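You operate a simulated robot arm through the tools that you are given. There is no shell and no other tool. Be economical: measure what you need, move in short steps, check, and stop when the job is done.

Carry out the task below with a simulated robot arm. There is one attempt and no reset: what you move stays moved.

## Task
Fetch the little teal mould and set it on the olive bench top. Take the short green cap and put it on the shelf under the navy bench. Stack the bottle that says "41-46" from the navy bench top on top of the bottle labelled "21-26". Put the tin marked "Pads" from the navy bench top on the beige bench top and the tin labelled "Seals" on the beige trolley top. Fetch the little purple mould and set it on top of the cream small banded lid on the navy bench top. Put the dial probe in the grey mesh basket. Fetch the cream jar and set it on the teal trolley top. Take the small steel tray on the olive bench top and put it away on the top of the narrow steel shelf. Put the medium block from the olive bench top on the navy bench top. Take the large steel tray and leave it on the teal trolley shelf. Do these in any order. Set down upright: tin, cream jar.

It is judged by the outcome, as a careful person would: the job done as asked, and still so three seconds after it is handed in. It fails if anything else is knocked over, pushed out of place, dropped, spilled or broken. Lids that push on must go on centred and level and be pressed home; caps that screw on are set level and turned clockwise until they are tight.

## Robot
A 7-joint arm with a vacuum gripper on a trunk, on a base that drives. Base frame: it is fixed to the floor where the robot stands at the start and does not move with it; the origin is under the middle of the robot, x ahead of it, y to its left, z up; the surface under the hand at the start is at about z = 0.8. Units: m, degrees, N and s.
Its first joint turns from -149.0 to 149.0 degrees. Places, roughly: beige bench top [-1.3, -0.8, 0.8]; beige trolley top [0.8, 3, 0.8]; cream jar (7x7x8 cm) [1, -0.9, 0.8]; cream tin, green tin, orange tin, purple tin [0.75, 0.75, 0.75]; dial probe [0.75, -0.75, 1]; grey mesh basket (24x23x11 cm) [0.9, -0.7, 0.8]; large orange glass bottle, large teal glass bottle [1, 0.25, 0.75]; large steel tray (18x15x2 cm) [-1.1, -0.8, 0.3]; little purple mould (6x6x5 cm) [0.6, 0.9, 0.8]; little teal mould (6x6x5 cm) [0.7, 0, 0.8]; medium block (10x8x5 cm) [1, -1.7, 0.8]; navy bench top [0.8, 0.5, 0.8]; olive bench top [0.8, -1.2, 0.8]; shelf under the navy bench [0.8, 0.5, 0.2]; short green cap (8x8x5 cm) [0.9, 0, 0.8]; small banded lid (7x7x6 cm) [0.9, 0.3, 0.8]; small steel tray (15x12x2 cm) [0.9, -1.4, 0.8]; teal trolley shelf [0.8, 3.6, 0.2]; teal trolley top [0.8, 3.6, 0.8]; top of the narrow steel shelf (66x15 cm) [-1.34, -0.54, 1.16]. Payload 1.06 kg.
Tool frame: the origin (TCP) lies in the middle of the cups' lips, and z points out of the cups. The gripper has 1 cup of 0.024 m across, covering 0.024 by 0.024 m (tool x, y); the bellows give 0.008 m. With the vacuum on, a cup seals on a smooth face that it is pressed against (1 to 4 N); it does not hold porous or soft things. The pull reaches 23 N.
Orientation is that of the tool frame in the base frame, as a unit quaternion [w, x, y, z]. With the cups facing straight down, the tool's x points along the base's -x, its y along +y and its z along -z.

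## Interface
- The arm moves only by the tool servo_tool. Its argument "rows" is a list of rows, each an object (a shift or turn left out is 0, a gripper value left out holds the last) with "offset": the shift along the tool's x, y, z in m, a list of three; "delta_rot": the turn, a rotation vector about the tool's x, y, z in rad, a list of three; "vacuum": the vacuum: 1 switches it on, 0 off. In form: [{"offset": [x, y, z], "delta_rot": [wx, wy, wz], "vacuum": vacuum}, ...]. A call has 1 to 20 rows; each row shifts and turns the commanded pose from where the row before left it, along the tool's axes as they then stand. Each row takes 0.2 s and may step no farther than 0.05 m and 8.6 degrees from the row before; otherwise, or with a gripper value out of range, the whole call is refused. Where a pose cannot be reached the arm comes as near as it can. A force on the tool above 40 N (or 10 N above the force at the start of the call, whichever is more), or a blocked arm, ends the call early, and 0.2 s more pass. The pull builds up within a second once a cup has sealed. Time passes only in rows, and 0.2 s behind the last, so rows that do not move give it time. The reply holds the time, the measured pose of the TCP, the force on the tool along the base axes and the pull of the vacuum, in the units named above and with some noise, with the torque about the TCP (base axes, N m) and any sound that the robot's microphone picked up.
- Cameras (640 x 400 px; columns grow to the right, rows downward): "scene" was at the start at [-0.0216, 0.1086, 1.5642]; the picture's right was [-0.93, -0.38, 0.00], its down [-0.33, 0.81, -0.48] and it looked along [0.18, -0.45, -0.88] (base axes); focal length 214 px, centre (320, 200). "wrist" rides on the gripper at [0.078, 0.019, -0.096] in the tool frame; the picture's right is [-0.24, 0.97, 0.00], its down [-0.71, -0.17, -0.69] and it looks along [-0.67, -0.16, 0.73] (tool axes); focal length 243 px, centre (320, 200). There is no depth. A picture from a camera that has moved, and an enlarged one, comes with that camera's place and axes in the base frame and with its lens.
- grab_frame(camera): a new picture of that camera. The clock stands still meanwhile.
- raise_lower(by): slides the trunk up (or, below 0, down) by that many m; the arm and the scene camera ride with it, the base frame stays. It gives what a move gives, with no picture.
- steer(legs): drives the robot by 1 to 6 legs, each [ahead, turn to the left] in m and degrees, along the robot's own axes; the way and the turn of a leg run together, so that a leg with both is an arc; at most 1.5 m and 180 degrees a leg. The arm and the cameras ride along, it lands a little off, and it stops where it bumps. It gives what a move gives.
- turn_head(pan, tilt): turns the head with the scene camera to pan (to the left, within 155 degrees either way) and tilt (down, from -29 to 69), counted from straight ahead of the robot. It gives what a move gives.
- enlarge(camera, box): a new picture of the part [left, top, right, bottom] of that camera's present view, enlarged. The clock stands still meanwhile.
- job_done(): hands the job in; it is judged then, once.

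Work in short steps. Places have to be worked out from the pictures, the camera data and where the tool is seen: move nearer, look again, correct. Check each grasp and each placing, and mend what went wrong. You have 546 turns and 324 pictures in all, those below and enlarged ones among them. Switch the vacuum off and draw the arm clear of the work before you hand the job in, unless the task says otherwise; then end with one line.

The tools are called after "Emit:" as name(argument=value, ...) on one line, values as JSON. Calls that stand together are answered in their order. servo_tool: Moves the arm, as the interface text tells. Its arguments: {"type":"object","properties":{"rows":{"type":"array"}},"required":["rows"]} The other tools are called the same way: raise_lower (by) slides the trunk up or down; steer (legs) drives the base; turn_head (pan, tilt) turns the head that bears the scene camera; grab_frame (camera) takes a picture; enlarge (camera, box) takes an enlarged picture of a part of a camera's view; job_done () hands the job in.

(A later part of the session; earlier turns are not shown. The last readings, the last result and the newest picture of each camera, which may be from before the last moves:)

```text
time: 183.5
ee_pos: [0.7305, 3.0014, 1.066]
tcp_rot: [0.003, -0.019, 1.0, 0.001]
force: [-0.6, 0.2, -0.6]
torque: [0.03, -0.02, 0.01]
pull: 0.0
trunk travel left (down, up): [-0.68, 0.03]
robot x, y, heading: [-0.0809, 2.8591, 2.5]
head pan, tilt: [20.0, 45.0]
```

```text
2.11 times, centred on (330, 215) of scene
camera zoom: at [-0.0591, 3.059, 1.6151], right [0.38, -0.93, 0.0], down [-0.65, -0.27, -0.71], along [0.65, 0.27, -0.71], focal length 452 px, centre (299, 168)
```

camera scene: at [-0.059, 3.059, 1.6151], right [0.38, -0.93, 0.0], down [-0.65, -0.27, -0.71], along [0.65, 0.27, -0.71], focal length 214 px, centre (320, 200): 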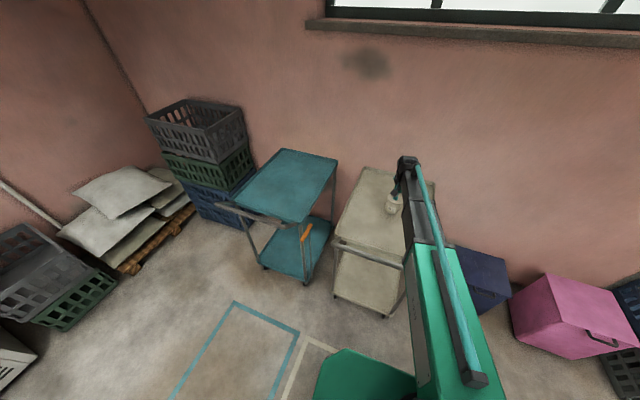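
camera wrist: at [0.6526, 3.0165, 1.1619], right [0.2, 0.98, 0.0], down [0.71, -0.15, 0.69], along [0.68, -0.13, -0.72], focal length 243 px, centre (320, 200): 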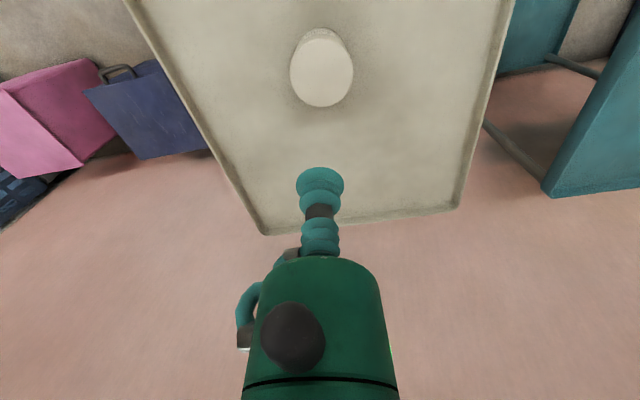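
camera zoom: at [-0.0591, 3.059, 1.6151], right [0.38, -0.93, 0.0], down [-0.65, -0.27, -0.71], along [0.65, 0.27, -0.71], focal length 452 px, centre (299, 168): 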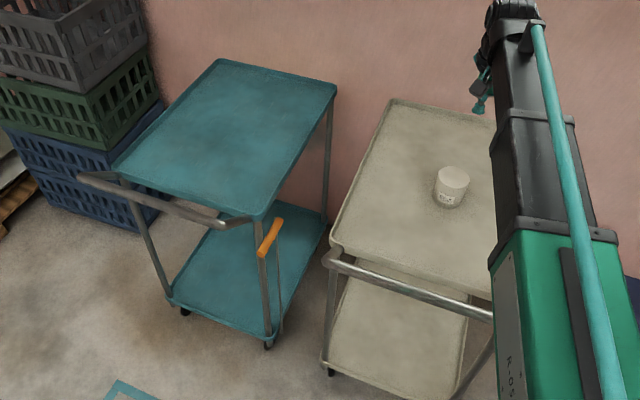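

Seals tin upright on beige trolley. Retract and drive back to the navy bench for the Pads tin.

Emit:
servo_tool(rows=[{"offset": [0.046, -0.016, -0.01]}, {"offset": [0.046, -0.016, -0.01]}, {"offset": [0.046, -0.016, -0.01]}, {"offset": [0.046, -0.016, -0.01]}, {"offset": [0.046, -0.016, -0.01]}, {"offset": [0.03, -0.016, 0]}, {"offset": [0, 0, 0]}])

Emit:
steer(legs=[[0, -92.3], [1.2, 0], [1.15, 0], [0, 90]])

Emit:
turn_head(pan=0, tilt=45)

Emit:
grab_frame(camera="scene")

```text
time: 185.1
ee_pos: [0.4757, 2.8939, 1.1101]
tcp_rot: [0.002, -0.019, 1.0, 0.001]
force: [-0.5, 0.4, 0.5]
torque: [0.02, -0.01, 0.01]
pull: 0.2
trunk travel left (down, up): [-0.68, 0.03]
robot x, y, heading: [-0.084, 2.8633, 2.0]
head pan, tilt: [20.0, 45.0]
```

```text
time: 204.5
ee_pos: [0.4309, 0.5351, 1.111]
tcp_rot: [0.003, -0.013, 1.0, 0.001]
force: [0.3, 0.5, 0.1]
torque: [0.01, -0.02, 0.02]
pull: 0.0
trunk travel left (down, up): [-0.68, 0.03]
robot x, y, heading: [-0.1282, 0.5073, 1.6]
head pan, tilt: [20.0, 45.0]
```

```text
time: 205.3
ee_pos: [0.4316, 0.5346, 1.112]
tcp_rot: [0.004, -0.013, 1.0, 0.001]
force: [-0.4, 0.6, -0.5]
torque: [-0.04, 0.0, 0.0]
pull: 0.2
trunk travel left (down, up): [-0.68, 0.03]
robot x, y, heading: [-0.1292, 0.5081, 1.6]
head pan, tilt: [0.0, 45.0]
```

```text
225 pictures are left
camera scene: at [-0.0953, 0.6766, 1.6151], right [0.03, -1.0, 0.0], down [-0.71, -0.02, -0.71], along [0.71, 0.02, -0.71], focal length 214 px, centre (320, 200)
```

scene: 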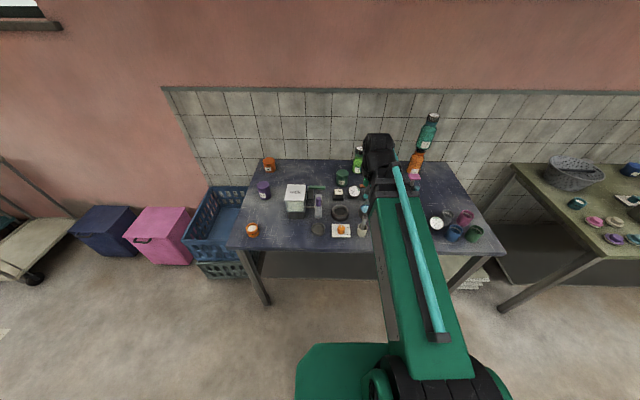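

Pads tin at ≈(0.861,0.5785,0.875) by two wrist views. Drive forward 0.1 m, then move above it.

Emit:
steer(legs=[[0.1, 0]])

Emit:
servo_tool(rows=[{"offset": [-0.046, 0.004, 0]}, {"offset": [-0.046, 0.004, 0]}, {"offset": [-0.046, 0.004, 0]}, {"offset": [-0.046, 0.004, 0]}, {"offset": [-0.046, 0.004, 0]}, {"offset": [-0.046, 0.004, 0]}, {"offset": [-0.046, 0.004, 0]}, {"offset": [0, 0, 0.04]}, {"offset": [0, 0, 0]}])

Emit:
grab_frame(camera="wrist")

```text
time: 206.5
ee_pos: [0.5313, 0.5387, 1.1093]
tcp_rot: [0.003, -0.015, 1.0, 0.001]
force: [-0.4, 0.1, 0.1]
torque: [0.02, -0.01, 0.0]
pull: 0.1
trunk travel left (down, up): [-0.68, 0.03]
robot x, y, heading: [-0.03, 0.5106, 1.7]
head pan, tilt: [0.0, 45.0]
```

```text
time: 208.5
ee_pos: [0.8528, 0.5783, 1.0743]
tcp_rot: [0.003, -0.015, 1.0, 0.001]
force: [0.0, 0.1, 0.5]
torque: [0.03, -0.04, 0.03]
pull: 0.1
trunk travel left (down, up): [-0.68, 0.03]
robot x, y, heading: [-0.0259, 0.5086, 1.5]
head pan, tilt: [0.0, 45.0]
```

```text
224 pictures are left
camera wrist: at [0.7745, 0.5943, 1.1685], right [0.21, 0.98, 0.0], down [0.71, -0.15, 0.69], along [0.68, -0.14, -0.72], focal length 243 px, centre (320, 200)
```

wrist: 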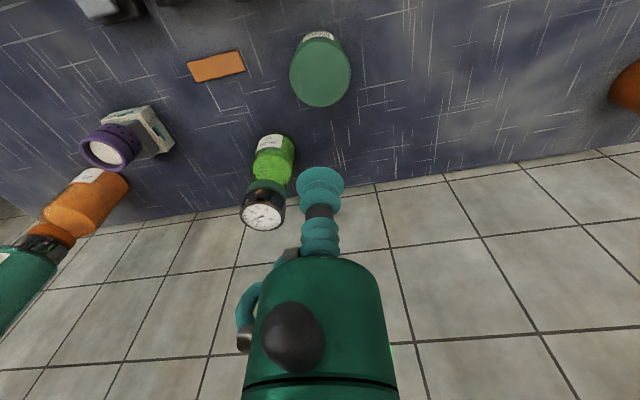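

Emit:
servo_tool(rows=[{"offset": [-0.006, -0.001, 0.05]}, {"offset": [0, 0, 0.05]}, {"offset": [0, 0, 0.05]}, {"offset": [0, 0, 0.03], "vacuum": 1}, {"offset": [0, 0, 0.01]}, {"offset": [0, 0, 0.004]}, {"offset": [0, 0, 0.003]}, {"offset": [0, 0, 0]}, {"offset": [0, 0, 0]}])

```text
refused: row 1 steps farther than a row can; nothing moved
```

Step slightly too long; split it.

Emit:
servo_tool(rows=[{"offset": [-0.006, -0.001, 0.04]}, {"offset": [0, 0, 0.05]}, {"offset": [0, 0, 0.05]}, {"offset": [0, 0, 0.04], "vacuum": 1}, {"offset": [0, 0, 0.01]}, {"offset": [0, 0, 0.004]}, {"offset": [0, 0, 0.003]}, {"offset": [0, 0, 0]}, {"offset": [0, 0, 0]}])

```text
time: 210.5
ee_pos: [0.8591, 0.577, 0.8777]
tcp_rot: [0.005, -0.015, 1.0, 0.001]
force: [6.2, -0.5, 15.8]
torque: [-0.02, 0.05, 0.03]
pull: 22.8
trunk travel left (down, up): [-0.68, 0.03]
robot x, y, heading: [-0.0277, 0.5104, 1.6]
head pan, tilt: [0.0, 45.0]
```

Sealed on Pads. Lift, retract, and drive toward the beige bench area.

Emit:
servo_tool(rows=[{"offset": [0, 0, -0.01]}, {"offset": [0, 0, -0.04]}, {"offset": [0, 0, -0.05]}, {"offset": [0, 0, -0.05]}, {"offset": [0, 0, -0.05]}, {"offset": [0, 0, -0.04]}, {"offset": [0.048, 0, 0]}, {"offset": [0.048, 0, 0]}, {"offset": [0.048, 0, 0]}, {"offset": [0.048, 0, 0]}, {"offset": [0.048, 0, 0]}, {"offset": [0.048, 0, 0]}, {"offset": [0.045, -0.02, 0]}, {"offset": [0, 0, 0]}])

Emit:
steer(legs=[[-0.3, 0], [0, -91.5], [1.2, 0], [0, -90]])

Emit:
turn_head(pan=0, tilt=40)

Emit:
grab_frame(camera="scene")

Emit:
grab_frame(camera="wrist")

```text
time: 213.5
ee_pos: [0.5249, 0.5425, 1.1092]
tcp_rot: [0.004, -0.015, 1.0, 0.001]
force: [-0.3, -0.2, -2.5]
torque: [0.0, -0.01, 0.0]
pull: 22.7
trunk travel left (down, up): [-0.68, 0.03]
robot x, y, heading: [-0.0242, 0.5091, 1.6]
head pan, tilt: [0.0, 45.0]
```

```text
time: 229.1
ee_pos: [-0.8845, -0.7044, 1.1087]
tcp_rot: [0.001, 1.0, -0.018, -0.003]
force: [0.2, 0.3, -1.6]
torque: [-0.01, 0.02, 0.05]
pull: 22.8
trunk travel left (down, up): [-0.68, 0.03]
robot x, y, heading: [-0.3315, -0.7096, 177.9]
head pan, tilt: [0.0, 45.0]
```

```text
time: 229.7
ee_pos: [-0.8849, -0.7032, 1.1095]
tcp_rot: [0.0, 1.0, -0.018, -0.003]
force: [0.3, -1.1, -2.2]
torque: [0.01, 0.0, 0.02]
pull: 22.6
trunk travel left (down, up): [-0.68, 0.03]
robot x, y, heading: [-0.3338, -0.7096, 178.3]
head pan, tilt: [0.0, 40.0]
```

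```text
223 pictures are left
camera scene: at [-0.3802, -0.8776, 1.6224], right [0.04, 1.0, 0.0], down [0.64, -0.02, -0.77], along [-0.77, 0.03, -0.64], focal length 214 px, centre (320, 200)
```

scene: 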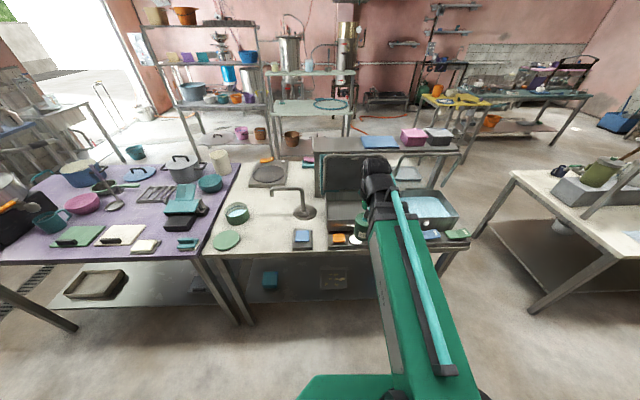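

```text
222 pictures are left
camera wrist: at [-0.8067, -0.7258, 1.2042], right [-0.27, -0.96, 0.0], down [-0.7, 0.2, 0.69], along [-0.66, 0.18, -0.72], focal length 243 px, centre (320, 200)
```

wrist: 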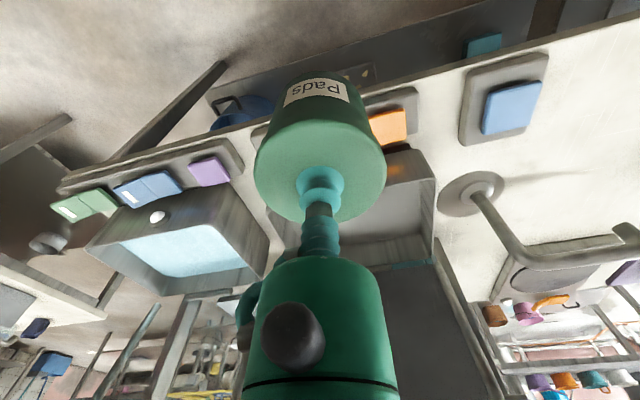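

Free spot on the beige bench at ≈(-1.12,-1.11). Move sideways first, then forward, staying high.

Emit:
servo_tool(rows=[{"offset": [0, 0.045, 0]}, {"offset": [0, 0.045, 0]}, {"offset": [0, 0.045, 0]}, {"offset": [0, 0.045, 0]}, {"offset": [0, 0.045, 0]}, {"offset": [0, 0.045, 0]}, {"offset": [0, 0.045, 0]}, {"offset": [0, 0.045, 0]}, {"offset": [0, 0.045, 0]}, {"offset": [-0.045, 0, 0]}, {"offset": [-0.045, 0, 0]}, {"offset": [-0.045, 0, 0]}, {"offset": [-0.045, 0, 0]}, {"offset": [-0.045, 0, 0]}, {"offset": [-0.01, 0, 0.04]}, {"offset": [0, 0, 0]}])

Emit:
grab_frame(camera="wrist")

Emit:
grab_frame(camera="scene")

```text
time: 233.1
ee_pos: [-1.1333, -1.1029, 1.07]
tcp_rot: [0.001, 1.0, -0.017, -0.003]
force: [-0.3, 0.7, -1.3]
torque: [0.0, 0.02, 0.01]
pull: 22.5
trunk travel left (down, up): [-0.68, 0.03]
robot x, y, heading: [-0.3337, -0.7065, 178.1]
head pan, tilt: [0.0, 40.0]
```

```text
221 pictures are left
camera wrist: at [-1.0541, -1.1253, 1.1654], right [-0.27, -0.96, 0.0], down [-0.7, 0.2, 0.69], along [-0.66, 0.18, -0.72], focal length 243 px, centre (320, 200)
```

wrist: 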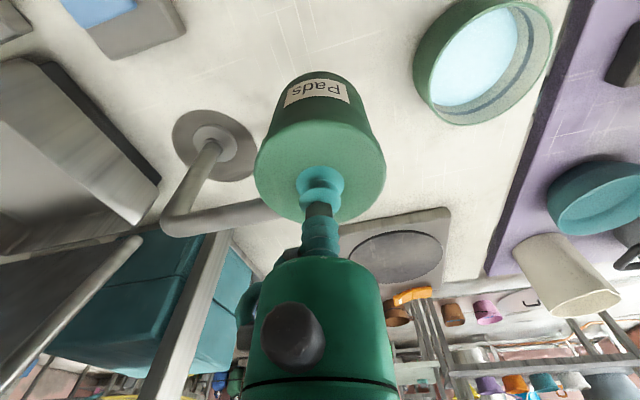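

```text
220 pictures are left
camera scene: at [-0.3802, -0.8777, 1.6224], right [0.04, 1.0, 0.0], down [0.64, -0.02, -0.77], along [-0.77, 0.03, -0.64], focal length 214 px, centre (320, 200)
```

scene: 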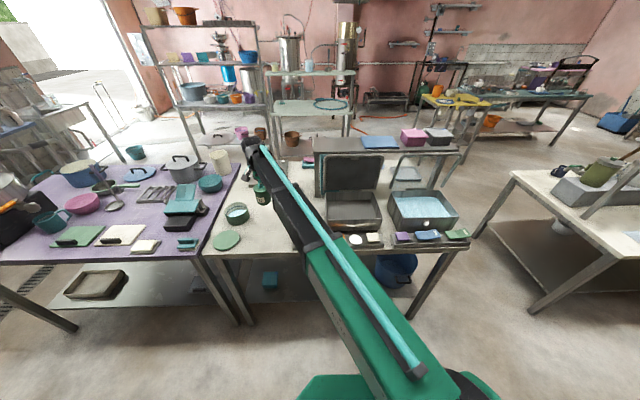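

Faucet spout ends near (-1.22,-1.03). Shift to x≈-1.105 for clearance and lower.

Emit:
servo_tool(rows=[{"offset": [0.028, 0.008, 0]}, {"offset": [0, 0, 0.05]}, {"offset": [0, 0, 0.05]}, {"offset": [0, 0, 0.05]}, {"offset": [0, 0, 0.015]}, {"offset": [0, 0, 0]}])

Emit:
grab_frame(camera="wrist")

```text
time: 234.3
ee_pos: [-1.1094, -1.1154, 0.9213]
tcp_rot: [0.004, 1.0, -0.018, -0.009]
force: [0.9, 1.5, 22.0]
torque: [0.04, -0.09, 0.03]
pull: 23.1
trunk travel left (down, up): [-0.68, 0.03]
robot x, y, heading: [-0.3352, -0.7059, 177.6]
head pan, tilt: [0.0, 40.0]
stopped in row 5: the force on the tool passed its limit at 51 N (the readings are from after the stop); the commanded pose is now the measured one
```

```text
219 pictures are left
camera wrist: at [-1.0301, -1.1367, 1.0154], right [-0.27, -0.96, 0.01], down [-0.69, 0.2, 0.7], along [-0.67, 0.18, -0.72], focal length 243 px, centre (320, 200)
```

wrist: 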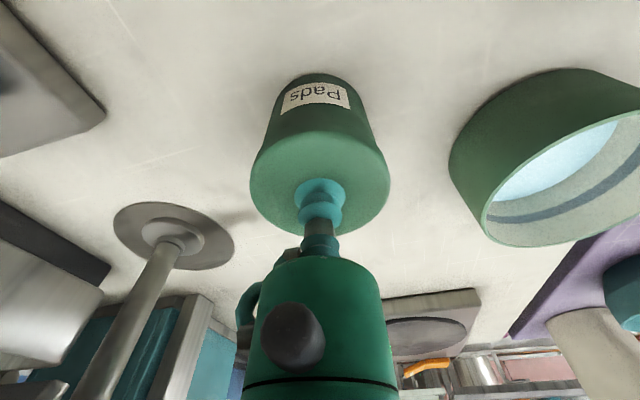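

Contact earlier than expected—bench surface is ≈0.845. Ease up to reduce force.

Emit:
servo_tool(rows=[{"offset": [0, 0, -0.003]}, {"offset": [0, 0, -0.002]}, {"offset": [0, 0, 0]}])

Emit:
enlarge(camera="wrist", box=[220, 50, 420, 250])

```text
time: 235.1
ee_pos: [-1.1114, -1.1192, 0.9221]
tcp_rot: [0.003, 1.0, -0.018, -0.008]
force: [-0.4, 0.2, -2.3]
torque: [0.0, 0.01, -0.02]
pull: 23.0
trunk travel left (down, up): [-0.68, 0.03]
robot x, y, heading: [-0.3362, -0.7089, 177.9]
head pan, tilt: [0.0, 40.0]
```

```text
2.00 times, centred on (320, 150) of wrist
camera zoom: at [-1.0317, -1.1387, 1.0173], right [-0.27, -0.96, 0.01], down [-0.69, 0.2, 0.69], along [-0.67, 0.18, -0.72], focal length 485 px, centre (320, 300)
```

zoom: 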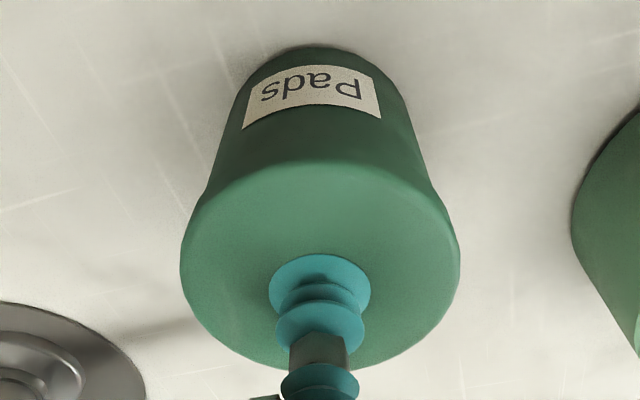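

Just hanging ~1 mm above. Lower 2 mm, release, and rise.

Emit:
servo_tool(rows=[{"offset": [0, 0, 0.002]}, {"offset": [0, 0, 0], "vacuum": 0}, {"offset": [0, 0, 0]}, {"offset": [0, 0, 0]}, {"offset": [0, 0, 0]}, {"offset": [0, 0, -0.01]}, {"offset": [0, 0, -0.03]}, {"offset": [0, 0, -0.05]}, {"offset": [0, 0, -0.05]}, {"offset": [0, 0, -0.05]}, {"offset": [0, 0, 0]}])

Emit:
grab_frame(camera="wrist")

```text
time: 237.5
ee_pos: [-1.1125, -1.1162, 1.1101]
tcp_rot: [0.003, 1.0, -0.018, -0.007]
force: [0.4, 0.1, -0.2]
torque: [0.03, 0.01, -0.02]
pull: 0.0
trunk travel left (down, up): [-0.68, 0.03]
robot x, y, heading: [-0.3316, -0.7086, 177.8]
head pan, tilt: [0.0, 40.0]
```

```text
217 pictures are left
camera wrist: at [-1.0328, -1.1365, 1.2034], right [-0.27, -0.96, 0.01], down [-0.69, 0.2, 0.69], along [-0.67, 0.18, -0.72], focal length 243 px, centre (320, 200)
```

wrist: 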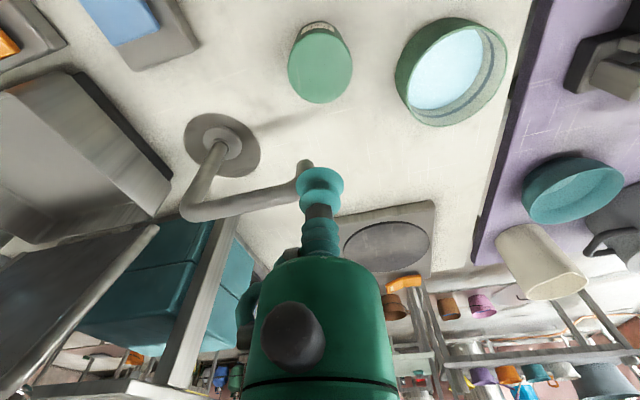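

Pads tin is upright on the beige bench. Level the tool and look at the large tray on the shelf below.

Emit:
servo_tool(rows=[{"offset": [0.04, -0.02, 0], "delta_rot": [0.006, 0.014, 0]}, {"offset": [0.045, -0.02, 0]}, {"offset": [0.045, -0.02, 0]}, {"offset": [0.045, -0.04, 0]}, {"offset": [0.045, -0.04, 0]}, {"offset": [0.0, -0.04, 0]}, {"offset": [0.0, -0.04, 0]}, {"offset": [0.0, -0.04, 0]}, {"offset": [0.0, -0.04, 0]}, {"offset": [0.0, -0.04, 0]}, {"offset": [0, 0, 0]}])

Emit:
enlarge(camera="scene", box=[260, 240, 420, 320])

```text
refused: row 4 steps farther than a row can; nothing moved
```

```text
4.00 times, centred on (340, 280) of scene
camera zoom: at [-0.3804, -0.8777, 1.6224], right [0.04, 1.0, 0.0], down [0.64, -0.02, -0.77], along [-0.77, 0.03, -0.64], focal length 858 px, centre (240, -120)
```

zoom: 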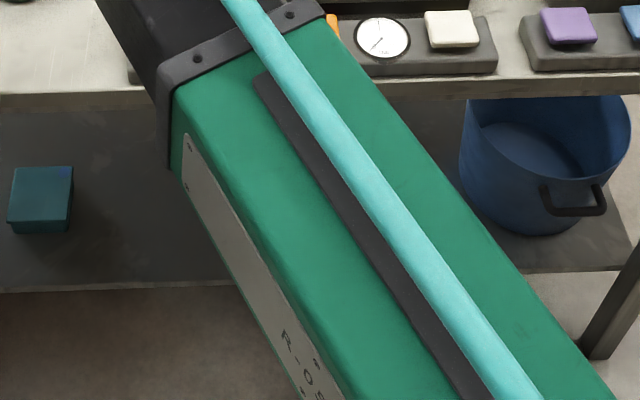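

Retract first (shorter steps).

Emit:
servo_tool(rows=[{"offset": [0.04, -0.02, 0], "delta_rot": [0.006, 0.014, 0]}, {"offset": [0.042, -0.02, 0]}, {"offset": [0.042, -0.02, 0]}, {"offset": [0.035, -0.035, 0]}, {"offset": [0.035, -0.035, 0]}, {"offset": [0.03, -0.035, 0]}, {"offset": [0.0, -0.045, 0]}, {"offset": [0.0, -0.045, 0]}, {"offset": [0.0, -0.045, 0]}, {"offset": [0.0, -0.045, 0]}, {"offset": [0.0, -0.045, 0]}, {"offset": [0, 0, 0]}])

Emit:
steer(legs=[[-0.15, 0]])

Emit:
turn_head(pan=10, tilt=40)

Emit:
grab_frame(camera="scene")

```text
time: 240.1
ee_pos: [-0.8729, -0.7328, 1.107]
tcp_rot: [0.0, 1.0, -0.017, 0.0]
force: [0.2, -0.2, -0.1]
torque: [0.0, 0.01, -0.03]
pull: 0.0
trunk travel left (down, up): [-0.68, 0.03]
robot x, y, heading: [-0.3301, -0.7062, 177.9]
head pan, tilt: [0.0, 40.0]
```

```text
time: 241.5
ee_pos: [-0.7205, -0.7371, 1.1072]
tcp_rot: [0.001, 1.0, -0.018, -0.001]
force: [-0.3, -1.3, -0.1]
torque: [0.0, 0.03, -0.01]
pull: 0.0
trunk travel left (down, up): [-0.68, 0.03]
robot x, y, heading: [-0.1843, -0.712, 177.8]
head pan, tilt: [0.0, 40.0]
```

```text
time: 242.2
ee_pos: [-0.7208, -0.7358, 1.1058]
tcp_rot: [0.0, 1.0, -0.02, 0.0]
force: [0.0, 0.2, -1.7]
torque: [0.0, 0.02, -0.01]
pull: 0.1
trunk travel left (down, up): [-0.68, 0.03]
robot x, y, heading: [-0.1802, -0.7135, 177.7]
head pan, tilt: [10.0, 40.0]
```

```text
215 pictures are left
camera scene: at [-0.2286, -0.8978, 1.6224], right [-0.14, 0.99, 0.0], down [0.64, 0.09, -0.77], along [-0.76, -0.1, -0.64], focal length 214 px, centre (320, 200)
```

scene: 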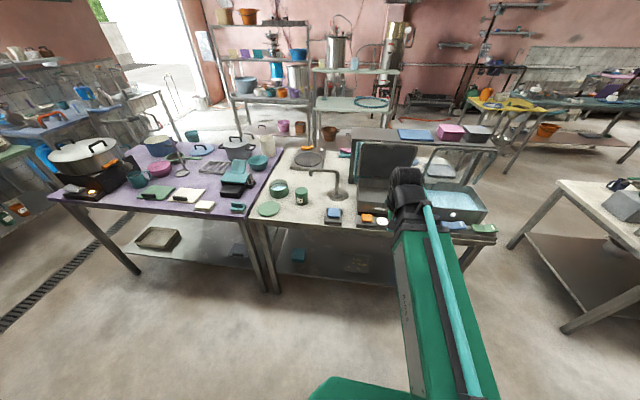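

Emit:
enlarge(camera="scene", box=[270, 220, 430, 300])

Emit:
raise_lower(by=-0.4)

Emit:
turn_head(pan=5, tilt=30)

Emit:
grab_frame(camera="scene")

Emit:
grab_frame(camera="wrist")

```text
4.00 times, centred on (350, 260) of scene
camera zoom: at [-0.2286, -0.8978, 1.6224], right [-0.14, 0.99, 0.0], down [0.64, 0.09, -0.77], along [-0.76, -0.1, -0.64], focal length 858 px, centre (200, -40)
```

zoom: 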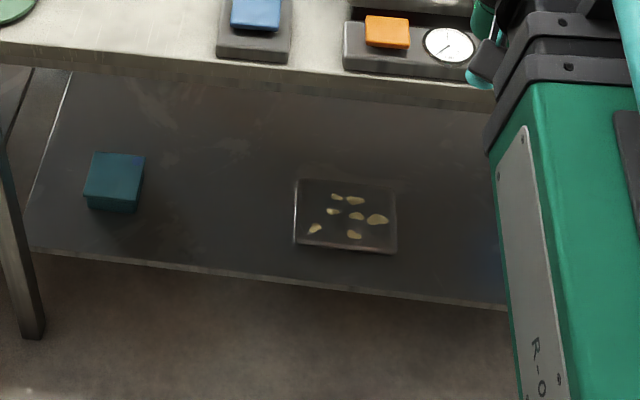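

```text
time: 246.0
ee_pos: [-0.7217, -0.7357, 0.7069]
tcp_rot: [0.001, 1.0, -0.019, 0.0]
force: [-0.2, 0.2, 1.2]
torque: [-0.01, 0.04, -0.03]
pull: 0.0
trunk travel left (down, up): [-0.28, 0.43]
robot x, y, heading: [-0.18, -0.7168, 177.8]
head pan, tilt: [10.0, 40.0]
```

```text
time: 246.8
ee_pos: [-0.7215, -0.7358, 0.7067]
tcp_rot: [0.002, 1.0, -0.019, 0.0]
force: [-0.5, 0.2, 0.4]
torque: [-0.01, 0.02, 0.0]
pull: 0.0
trunk travel left (down, up): [-0.28, 0.43]
robot x, y, heading: [-0.1785, -0.7151, 177.7]
head pan, tilt: [5.0, 30.0]
```

```text
213 pictures are left
camera scene: at [-0.2348, -0.8908, 1.2377], right [-0.05, 1.0, 0.0], down [0.5, 0.02, -0.87], along [-0.86, -0.04, -0.5], focal length 214 px, centre (320, 200)
```

scene: 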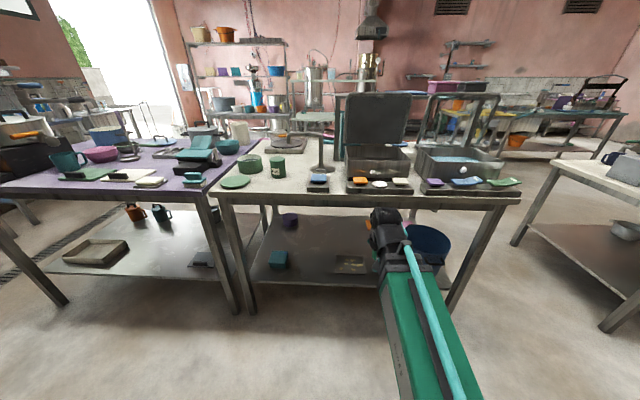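

```text
212 pictures are left
camera wrist: at [-0.6428, -0.758, 0.8022], right [-0.27, -0.96, 0.0], down [-0.7, 0.2, 0.69], along [-0.66, 0.19, -0.73], focal length 243 px, centre (320, 200)
```

wrist: 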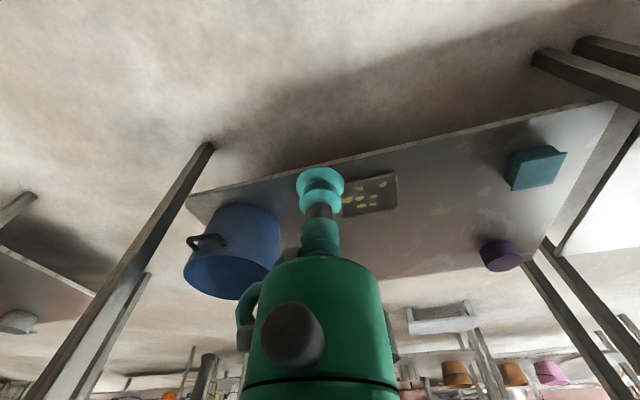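

Tray at ≈(-1.162,-0.76) on the shelf. Lower trunk 0.25 more, lower the arm a bit, and drive forward 0.15.

Emit:
raise_lower(by=-0.25)

Emit:
servo_tool(rows=[{"offset": [0, 0, 0.03]}, {"offset": [0, 0.01, 0.03]}, {"offset": [0, 0.01, 0.01]}, {"offset": [0, 0, 0]}])

Emit:
steer(legs=[[0.17, 0]])

Emit:
grab_frame(camera="scene")

Emit:
grab_frame(camera="wrist")

```text
time: 249.3
ee_pos: [-0.7208, -0.736, 0.4558]
tcp_rot: [0.001, 1.0, -0.019, 0.0]
force: [-0.2, -0.5, -0.2]
torque: [-0.01, 0.0, -0.03]
pull: 0.2
trunk travel left (down, up): [-0.03, 0.68]
robot x, y, heading: [-0.181, -0.7156, 177.7]
head pan, tilt: [5.0, 30.0]
```

```text
time: 250.3
ee_pos: [-0.7217, -0.7574, 0.3873]
tcp_rot: [0.001, 1.0, -0.019, -0.001]
force: [-0.3, -0.3, 1.1]
torque: [0.0, -0.01, 0.02]
pull: 0.0
trunk travel left (down, up): [-0.03, 0.68]
robot x, y, heading: [-0.1827, -0.7146, 178.0]
head pan, tilt: [5.0, 30.0]
```

```text
time: 251.8
ee_pos: [-0.8905, -0.7506, 0.388]
tcp_rot: [0.001, 1.0, -0.02, 0.0]
force: [0.6, 0.3, -0.3]
torque: [-0.01, 0.03, 0.03]
pull: 0.0
trunk travel left (down, up): [-0.03, 0.68]
robot x, y, heading: [-0.3522, -0.7037, 178.1]
head pan, tilt: [5.0, 30.0]
```

```text
211 pictures are left
camera scene: at [-0.4041, -0.8843, 0.9877], right [-0.05, 1.0, 0.0], down [0.5, 0.02, -0.87], along [-0.86, -0.04, -0.5], focal length 214 px, centre (320, 200)
```

scene: 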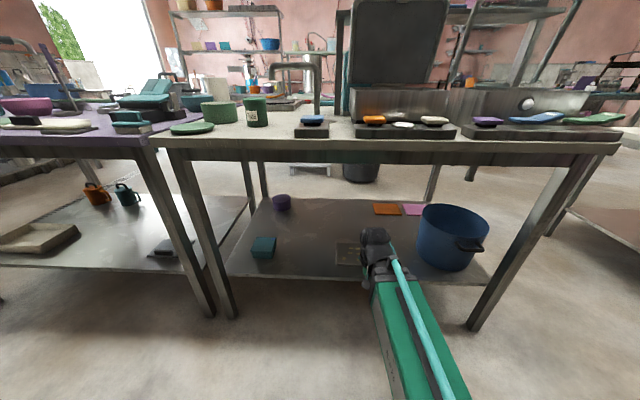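

```text
210 pictures are left
camera wrist: at [-0.8123, -0.7722, 0.4831], right [-0.27, -0.96, 0.0], down [-0.7, 0.2, 0.69], along [-0.66, 0.19, -0.73], focal length 243 px, centre (320, 200)
```

wrist: 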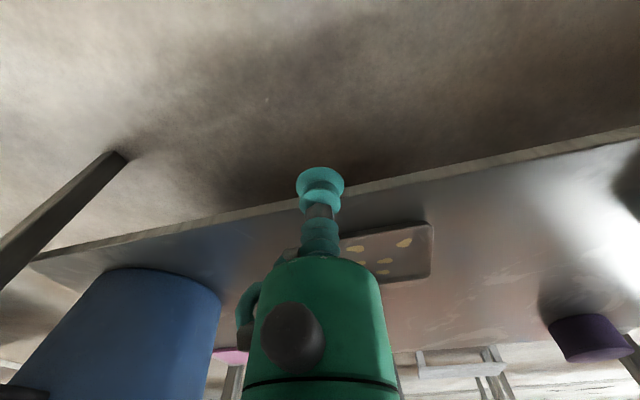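

Blue pot is well away in y. Extend in under the bench to x≈-1.07.

Emit:
servo_tool(rows=[{"offset": [-0.045, 0, 0]}, {"offset": [-0.045, 0, 0]}, {"offset": [-0.045, 0, 0]}, {"offset": [-0.045, 0.0, 0]}, {"offset": [0, 0, 0]}])

Emit:
grab_frame(camera="wrist")

```text
time: 253.0
ee_pos: [-1.0735, -0.7432, 0.3894]
tcp_rot: [0.001, 1.0, -0.019, 0.0]
force: [1.4, -0.1, 0.5]
torque: [0.01, -0.02, -0.02]
pull: 0.0
trunk travel left (down, up): [-0.03, 0.68]
robot x, y, heading: [-0.3509, -0.7094, 177.7]
head pan, tilt: [5.0, 30.0]
```

```text
209 pictures are left
camera wrist: at [-0.9946, -0.7648, 0.4846], right [-0.27, -0.96, 0.0], down [-0.7, 0.2, 0.69], along [-0.66, 0.19, -0.73], focal length 243 px, centre (320, 200)
```

wrist: 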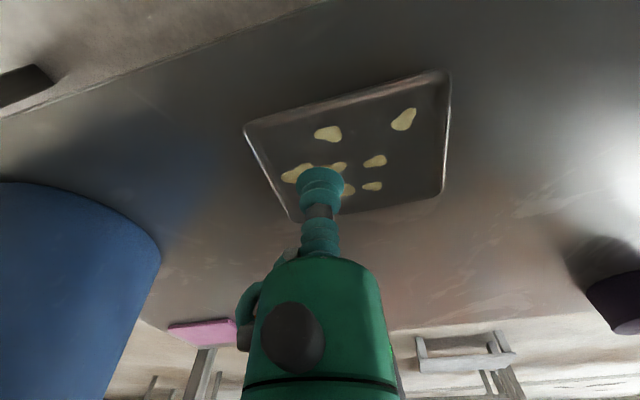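

Emit:
enlarge(camera="wrist", box=[230, 60, 460, 230])

```text
2.35 times, centred on (345, 145) of wrist
camera zoom: at [-0.9946, -0.7648, 0.4846], right [-0.27, -0.96, 0.0], down [-0.7, 0.2, 0.69], along [-0.66, 0.19, -0.73], focal length 571 px, centre (261, 329)
```

zoom: 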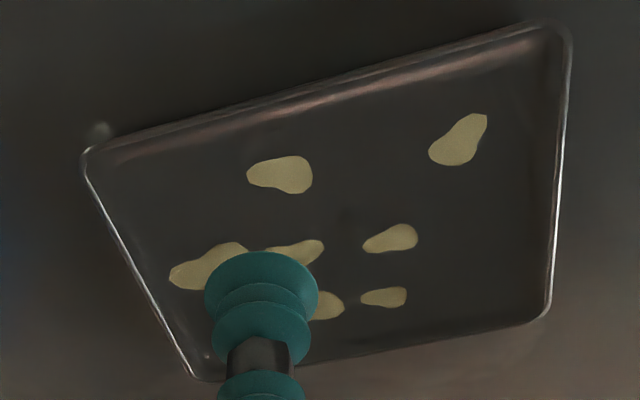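

The yellow patches look like flat stains. Tray centre ≈(-1.15,-0.76); aim between patches, descend to z≈0.275.

Emit:
servo_tool(rows=[{"offset": [-0.037, 0.011, 0.0]}, {"offset": [-0.037, 0.011, 0.0]}, {"offset": [0, 0, 0.04]}, {"offset": [0, 0, 0.04]}, {"offset": [0, 0, 0.03]}, {"offset": [0, 0, 0]}])

Emit:
enlarge(camera="wrist", box=[180, 40, 480, 260])

```text
time: 254.4
ee_pos: [-1.1489, -0.7629, 0.2811]
tcp_rot: [0.0, 1.0, -0.019, -0.001]
force: [1.1, -1.1, -0.4]
torque: [0.02, -0.01, 0.01]
pull: 0.0
trunk travel left (down, up): [-0.03, 0.68]
robot x, y, heading: [-0.3495, -0.7094, 177.9]
head pan, tilt: [5.0, 30.0]
```

```text
1.82 times, centred on (330, 150) of wrist
camera zoom: at [-1.0702, -0.7847, 0.3762], right [-0.27, -0.96, 0.0], down [-0.7, 0.2, 0.69], along [-0.66, 0.19, -0.73], focal length 441 px, centre (302, 291)
```

zoom: 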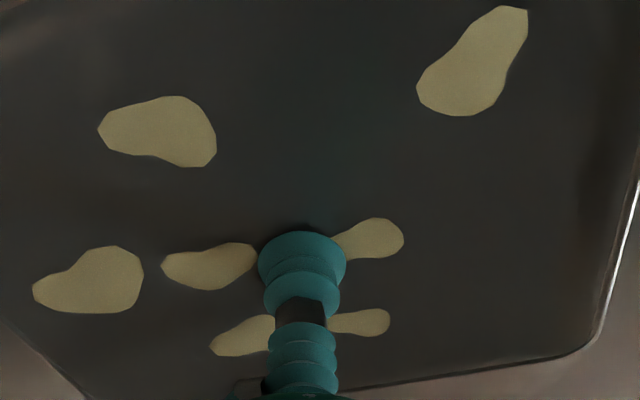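

Landing spot is clear of patches. Descend with vacuum.

Emit:
servo_tool(rows=[{"offset": [0, 0, 0.015], "vacuum": 1}, {"offset": [0, 0, 0.008]}, {"offset": [0, 0, 0.005]}, {"offset": [0, 0, 0.003]}, {"offset": [0, 0, 0]}, {"offset": [0, 0, 0]}])

```text
time: 254.9
ee_pos: [-1.1476, -0.7629, 0.269]
tcp_rot: [0.001, 1.0, -0.019, -0.006]
force: [3.5, -0.4, 28.5]
torque: [-0.03, 0.0, -0.11]
pull: 22.6
trunk travel left (down, up): [-0.03, 0.68]
robot x, y, heading: [-0.3513, -0.7051, 177.6]
head pan, tilt: [5.0, 30.0]
stopped in row 2: the force on the tool passed its limit at 52 N (the readings are from after the stop); the commanded pose is now the measured one
```

Sealed (tray floor z≈0.27). Lift gently 5 cm and check.

Emit:
servo_tool(rows=[{"offset": [0, 0, -0.005], "delta_rot": [0, 0.006, 0]}, {"offset": [0, 0, -0.01]}, {"offset": [0, 0, -0.02]}, {"offset": [0, 0, -0.02]}, {"offset": [0, 0, 0]}, {"offset": [0, 0, 0]}])

Emit:
grab_frame(camera="wrist")

```text
time: 256.3
ee_pos: [-1.1487, -0.7632, 0.32]
tcp_rot: [0.001, 1.0, -0.019, 0.0]
force: [0.4, 1.1, -2.3]
torque: [-0.02, 0.0, 0.02]
pull: 22.6
trunk travel left (down, up): [-0.03, 0.68]
robot x, y, heading: [-0.3481, -0.7086, 177.7]
head pan, tilt: [5.0, 30.0]
```

```text
206 pictures are left
camera wrist: at [-1.0704, -0.786, 0.4152], right [-0.27, -0.96, 0.0], down [-0.7, 0.2, 0.69], along [-0.66, 0.19, -0.73], focal length 243 px, centre (320, 200)
```

wrist: 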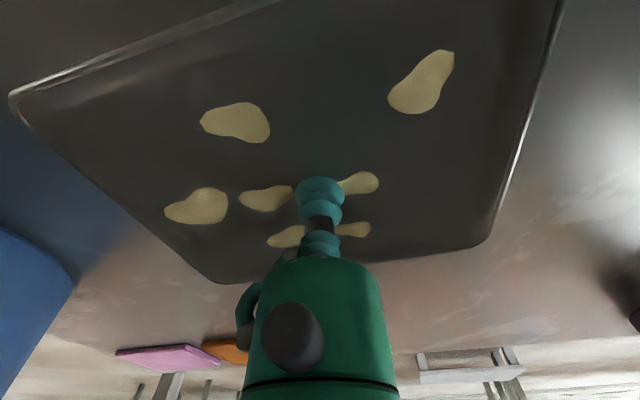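

Tray held. Raise a bit, retract from under the bench, back off, raise trunk.

Emit:
servo_tool(rows=[{"offset": [0, 0, -0.04]}, {"offset": [0.045, 0, 0]}, {"offset": [0.045, 0, 0]}, {"offset": [0.045, 0, 0]}, {"offset": [0.045, 0, 0]}, {"offset": [0.045, 0, 0]}, {"offset": [0.035, 0, 0]}, {"offset": [0, 0, 0]}])

Emit:
steer(legs=[[-0.18, 0]])

Emit:
raise_lower(by=0.3)

Emit:
grab_frame(camera="wrist")

```text
time: 258.1
ee_pos: [-0.8876, -0.7755, 0.3599]
tcp_rot: [0.001, 1.0, -0.02, 0.0]
force: [1.0, 0.1, -2.2]
torque: [-0.01, -0.02, -0.01]
pull: 22.8
trunk travel left (down, up): [-0.03, 0.68]
robot x, y, heading: [-0.3492, -0.7084, 177.7]
head pan, tilt: [5.0, 30.0]
```

```text
time: 259.6
ee_pos: [-0.7087, -0.7833, 0.3582]
tcp_rot: [0.002, 1.0, -0.017, -0.001]
force: [0.2, -0.4, -1.8]
torque: [0.0, 0.04, -0.01]
pull: 23.0
trunk travel left (down, up): [-0.03, 0.68]
robot x, y, heading: [-0.1716, -0.7161, 177.8]
head pan, tilt: [5.0, 30.0]
```

```text
time: 262.6
ee_pos: [-0.7085, -0.7817, 0.659]
tcp_rot: [0.001, 1.0, -0.017, 0.0]
force: [-0.2, -0.1, -1.9]
torque: [-0.02, 0.0, 0.02]
pull: 22.7
trunk travel left (down, up): [-0.33, 0.38]
robot x, y, heading: [-0.1712, -0.7142, 178.0]
head pan, tilt: [5.0, 30.0]
```

```text
205 pictures are left
camera wrist: at [-0.6302, -0.8038, 0.7548], right [-0.27, -0.96, 0.0], down [-0.7, 0.2, 0.69], along [-0.66, 0.18, -0.73], focal length 243 px, centre (320, 200)
```

wrist: 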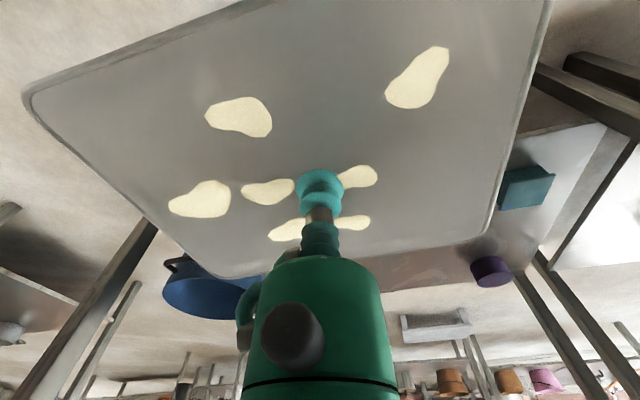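

Tray level and secure. Raise trunk to travel height, then drive to in front of the teal trolley in stages.

Emit:
raise_lower(by=0.36)

Emit:
steer(legs=[[0, -87], [1.4, 0], [1.2, 0]])

```text
time: 266.1
ee_pos: [-0.7088, -0.7823, 1.0182]
tcp_rot: [0.0, 1.0, -0.017, -0.001]
force: [0.8, 0.0, -2.5]
torque: [-0.02, 0.02, 0.02]
pull: 23.3
trunk travel left (down, up): [-0.69, 0.02]
robot x, y, heading: [-0.1748, -0.7134, 177.9]
head pan, tilt: [5.0, 30.0]
```

```text
time: 282.6
ee_pos: [-0.253, 2.4511, 1.0202]
tcp_rot: [-0.001, -0.707, 0.707, 0.0]
force: [-0.2, -0.1, -2.8]
torque: [0.04, 0.0, 0.0]
pull: 23.1
trunk travel left (down, up): [-0.69, 0.02]
robot x, y, heading: [-0.1648, 1.9179, 89.9]
head pan, tilt: [5.0, 30.0]
```

Emit:
steer(legs=[[1.0, 0], [0.68, 0], [0, -90]])

Emit:
turn_head(pan=15, tilt=40)

Emit:
grab_frame(camera="scene")

Emit:
grab_frame(camera="wrist")

```text
time: 295.1
ee_pos: [0.3565, 3.6839, 1.019]
tcp_rot: [0.0, 0.005, 1.0, 0.0]
force: [-0.5, -0.3, -3.0]
torque: [0.02, -0.01, -0.01]
pull: 23.2
trunk travel left (down, up): [-0.69, 0.02]
robot x, y, heading: [-0.175, 3.599, -0.7]
head pan, tilt: [5.0, 30.0]
```

```text
time: 295.8
ee_pos: [0.3582, 3.684, 1.0192]
tcp_rot: [-0.001, 0.004, 1.0, 0.001]
force: [-0.2, 0.4, -2.1]
torque: [0.03, -0.03, 0.0]
pull: 22.8
trunk travel left (down, up): [-0.69, 0.02]
robot x, y, heading: [-0.1745, 3.6001, -0.5]
head pan, tilt: [15.0, 40.0]
```

```text
204 pictures are left
camera scene: at [-0.1392, 3.7916, 1.6324], right [0.25, -0.97, 0.0], down [-0.62, -0.16, -0.77], along [0.74, 0.19, -0.64], focal length 214 px, centre (320, 200)
```

scene: 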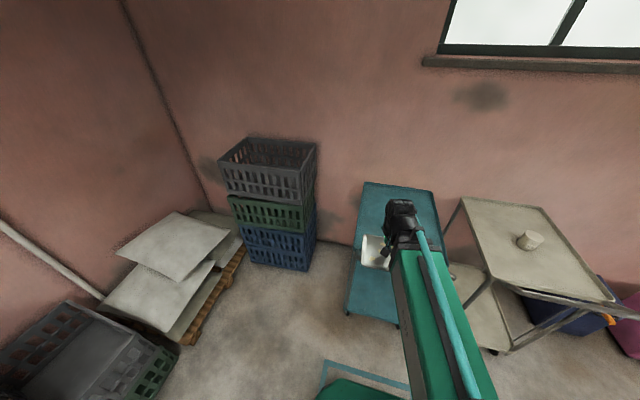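

```text
203 pictures are left
camera wrist: at [0.2805, 3.7031, 1.1149], right [0.24, 0.97, 0.0], down [0.71, -0.18, 0.69], along [0.66, -0.17, -0.73], focal length 243 px, centre (320, 200)
```

wrist: 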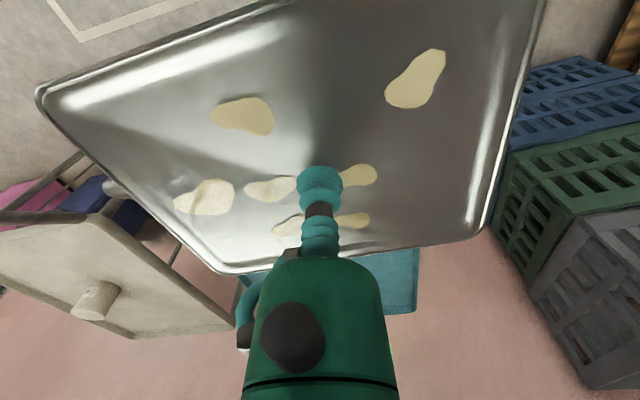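

Back off 0.25 m so the tray clears the handle, then lower the trunk.

Emit:
steer(legs=[[-0.25, 0]])

Emit:
raise_lower(by=-0.4)

Emit:
raise_lower(by=-0.26)

Emit:
turn_head(pan=10, tilt=25)

Emit:
grab_frame(camera="scene")

Emit:
grab_frame(camera="wrist")

```text
time: 297.6
ee_pos: [0.1081, 3.6858, 1.0199]
tcp_rot: [0.001, 0.004, 1.0, 0.001]
force: [-0.2, 0.5, -1.6]
torque: [0.03, -0.03, -0.01]
pull: 22.7
trunk travel left (down, up): [-0.69, 0.02]
robot x, y, heading: [-0.433, 3.5997, -0.6]
head pan, tilt: [15.0, 40.0]
```

```text
time: 301.4
ee_pos: [0.109, 3.6857, 0.6195]
tcp_rot: [0.0, 0.004, 1.0, 0.0]
force: [-0.2, 0.2, -1.8]
torque: [0.02, -0.01, 0.01]
pull: 22.9
trunk travel left (down, up): [-0.29, 0.42]
robot x, y, heading: [-0.4247, 3.6025, -0.5]
head pan, tilt: [15.0, 40.0]
```

```text
time: 304.1
ee_pos: [0.1088, 3.6837, 0.3585]
tcp_rot: [0.0, 0.004, 1.0, 0.0]
force: [-0.3, -0.1, -2.7]
torque: [-0.03, -0.03, -0.02]
pull: 22.9
trunk travel left (down, up): [-0.03, 0.68]
robot x, y, heading: [-0.4281, 3.6023, -0.2]
head pan, tilt: [15.0, 40.0]
```

```text
time: 304.9
ee_pos: [0.1081, 3.6855, 0.3591]
tcp_rot: [0.0, 0.004, 1.0, 0.0]
force: [-0.2, -1.2, -2.3]
torque: [0.02, 0.02, 0.02]
pull: 22.8
trunk travel left (down, up): [-0.03, 0.68]
robot x, y, heading: [-0.4238, 3.605, -0.5]
head pan, tilt: [10.0, 25.0]
```

```text
202 pictures are left
camera scene: at [-0.3795, 3.7876, 0.9956], right [0.16, -0.99, 0.0], down [-0.42, -0.07, -0.91], along [0.89, 0.15, -0.42], focal length 214 px, centre (320, 200)
```

scene: 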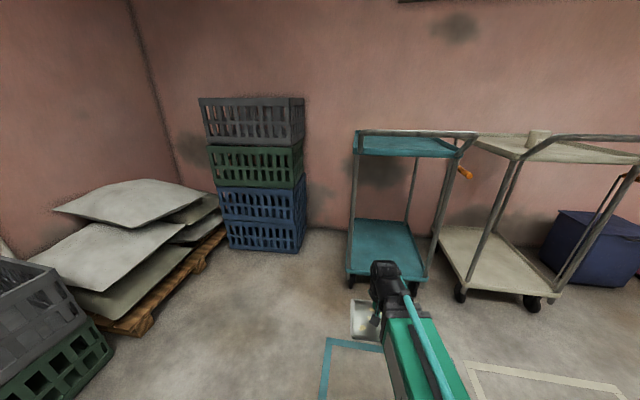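

```text
201 pictures are left
camera wrist: at [0.0315, 3.7046, 0.4549], right [0.24, 0.97, 0.0], down [0.71, -0.18, 0.69], along [0.66, -0.17, -0.73], focal length 243 px, centre (320, 200)
```

wrist: 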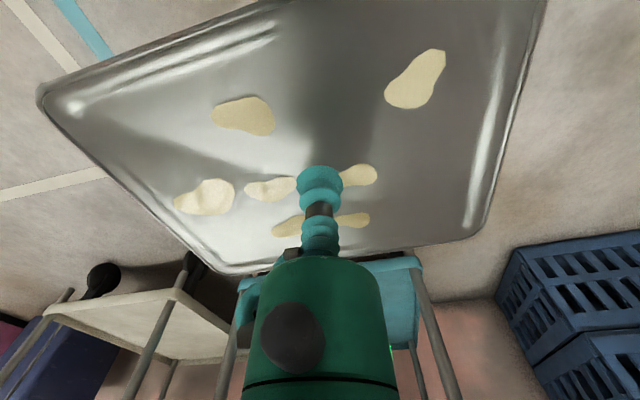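

Shelf opening: y≈3.40–3.76, front x≈0.47. Shift tray to y≈3.58, then drive forward 0.3.

Emit:
servo_tool(rows=[{"offset": [0, -0.035, 0]}, {"offset": [0, -0.035, 0]}, {"offset": [0, -0.035, 0]}, {"offset": [0, 0, 0]}])

Emit:
steer(legs=[[0.2, 0]])

Emit:
grab_frame(camera="scene")

Emit:
grab_frame(camera="wrist")

```text
time: 305.9
ee_pos: [0.1118, 3.5803, 0.3592]
tcp_rot: [0.0, 0.004, 1.0, 0.001]
force: [-0.1, 0.3, -2.2]
torque: [-0.02, -0.01, 0.02]
pull: 22.7
out of reach, approached as far as the arm can: row 2
trunk travel left (down, up): [-0.03, 0.68]
robot x, y, heading: [-0.4272, 3.6026, -0.6]
head pan, tilt: [10.0, 25.0]
```

```text
time: 307.4
ee_pos: [0.3111, 3.5795, 0.3575]
tcp_rot: [0.0, 0.003, 1.0, 0.002]
force: [-0.7, 0.0, -2.0]
torque: [-0.02, -0.01, -0.01]
pull: 22.9
trunk travel left (down, up): [-0.03, 0.68]
robot x, y, heading: [-0.2276, 3.6012, -0.3]
head pan, tilt: [10.0, 25.0]
```

```text
200 pictures are left
camera scene: at [-0.18, 3.7862, 0.9957], right [0.17, -0.99, 0.0], down [-0.42, -0.07, -0.91], along [0.89, 0.15, -0.42], focal length 214 px, centre (320, 200)
```

scene: 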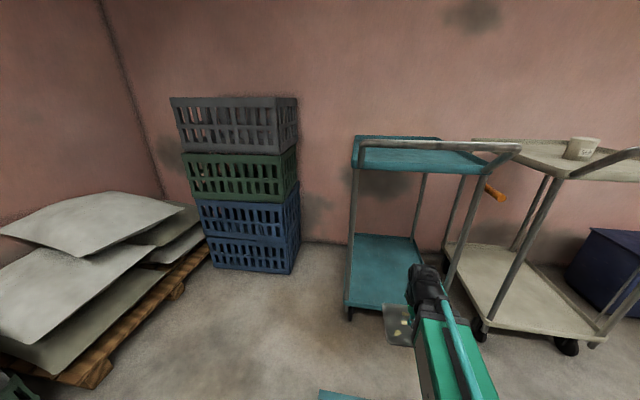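

```text
199 pictures are left
camera wrist: at [0.2343, 3.5993, 0.4541], right [0.24, 0.97, 0.0], down [0.71, -0.18, 0.68], along [0.66, -0.16, -0.73], focal length 243 px, centre (320, 200)
```

wrist: 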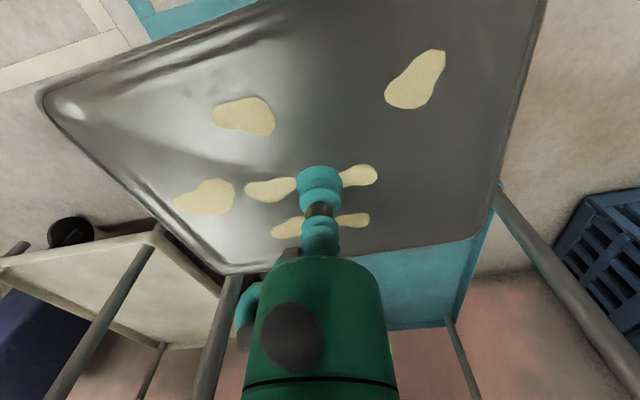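

Tray is centred between posts. Drive forward 0.15 more, then check.

Emit:
steer(legs=[[0.15, 0]])

Emit:
grab_frame(camera="scene")

Emit:
grab_frame(camera="wrist")

```text
time: 308.8
ee_pos: [0.461, 3.5796, 0.358]
tcp_rot: [0.001, 0.002, 1.0, 0.001]
force: [0.7, 0.0, -2.4]
torque: [0.01, -0.01, -0.01]
pull: 23.5
trunk travel left (down, up): [-0.03, 0.68]
robot x, y, heading: [-0.078, 3.6045, -0.5]
head pan, tilt: [10.0, 25.0]
```

```text
198 pictures are left
camera scene: at [-0.0306, 3.7855, 0.9957], right [0.17, -0.99, 0.0], down [-0.42, -0.07, -0.91], along [0.89, 0.15, -0.42], focal length 214 px, centre (320, 200)
```

scene: 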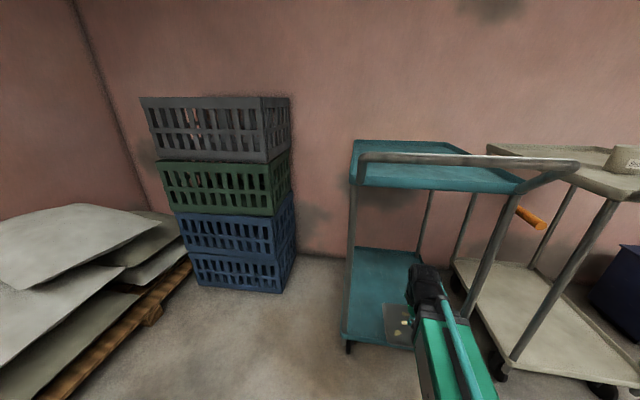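

```text
197 pictures are left
camera wrist: at [0.3838, 3.599, 0.4541], right [0.24, 0.97, 0.0], down [0.71, -0.18, 0.68], along [0.66, -0.16, -0.73], focal length 243 px, centre (320, 200)
```

wrist: 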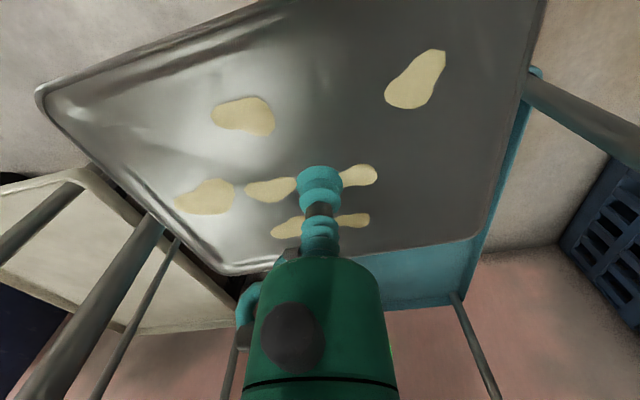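

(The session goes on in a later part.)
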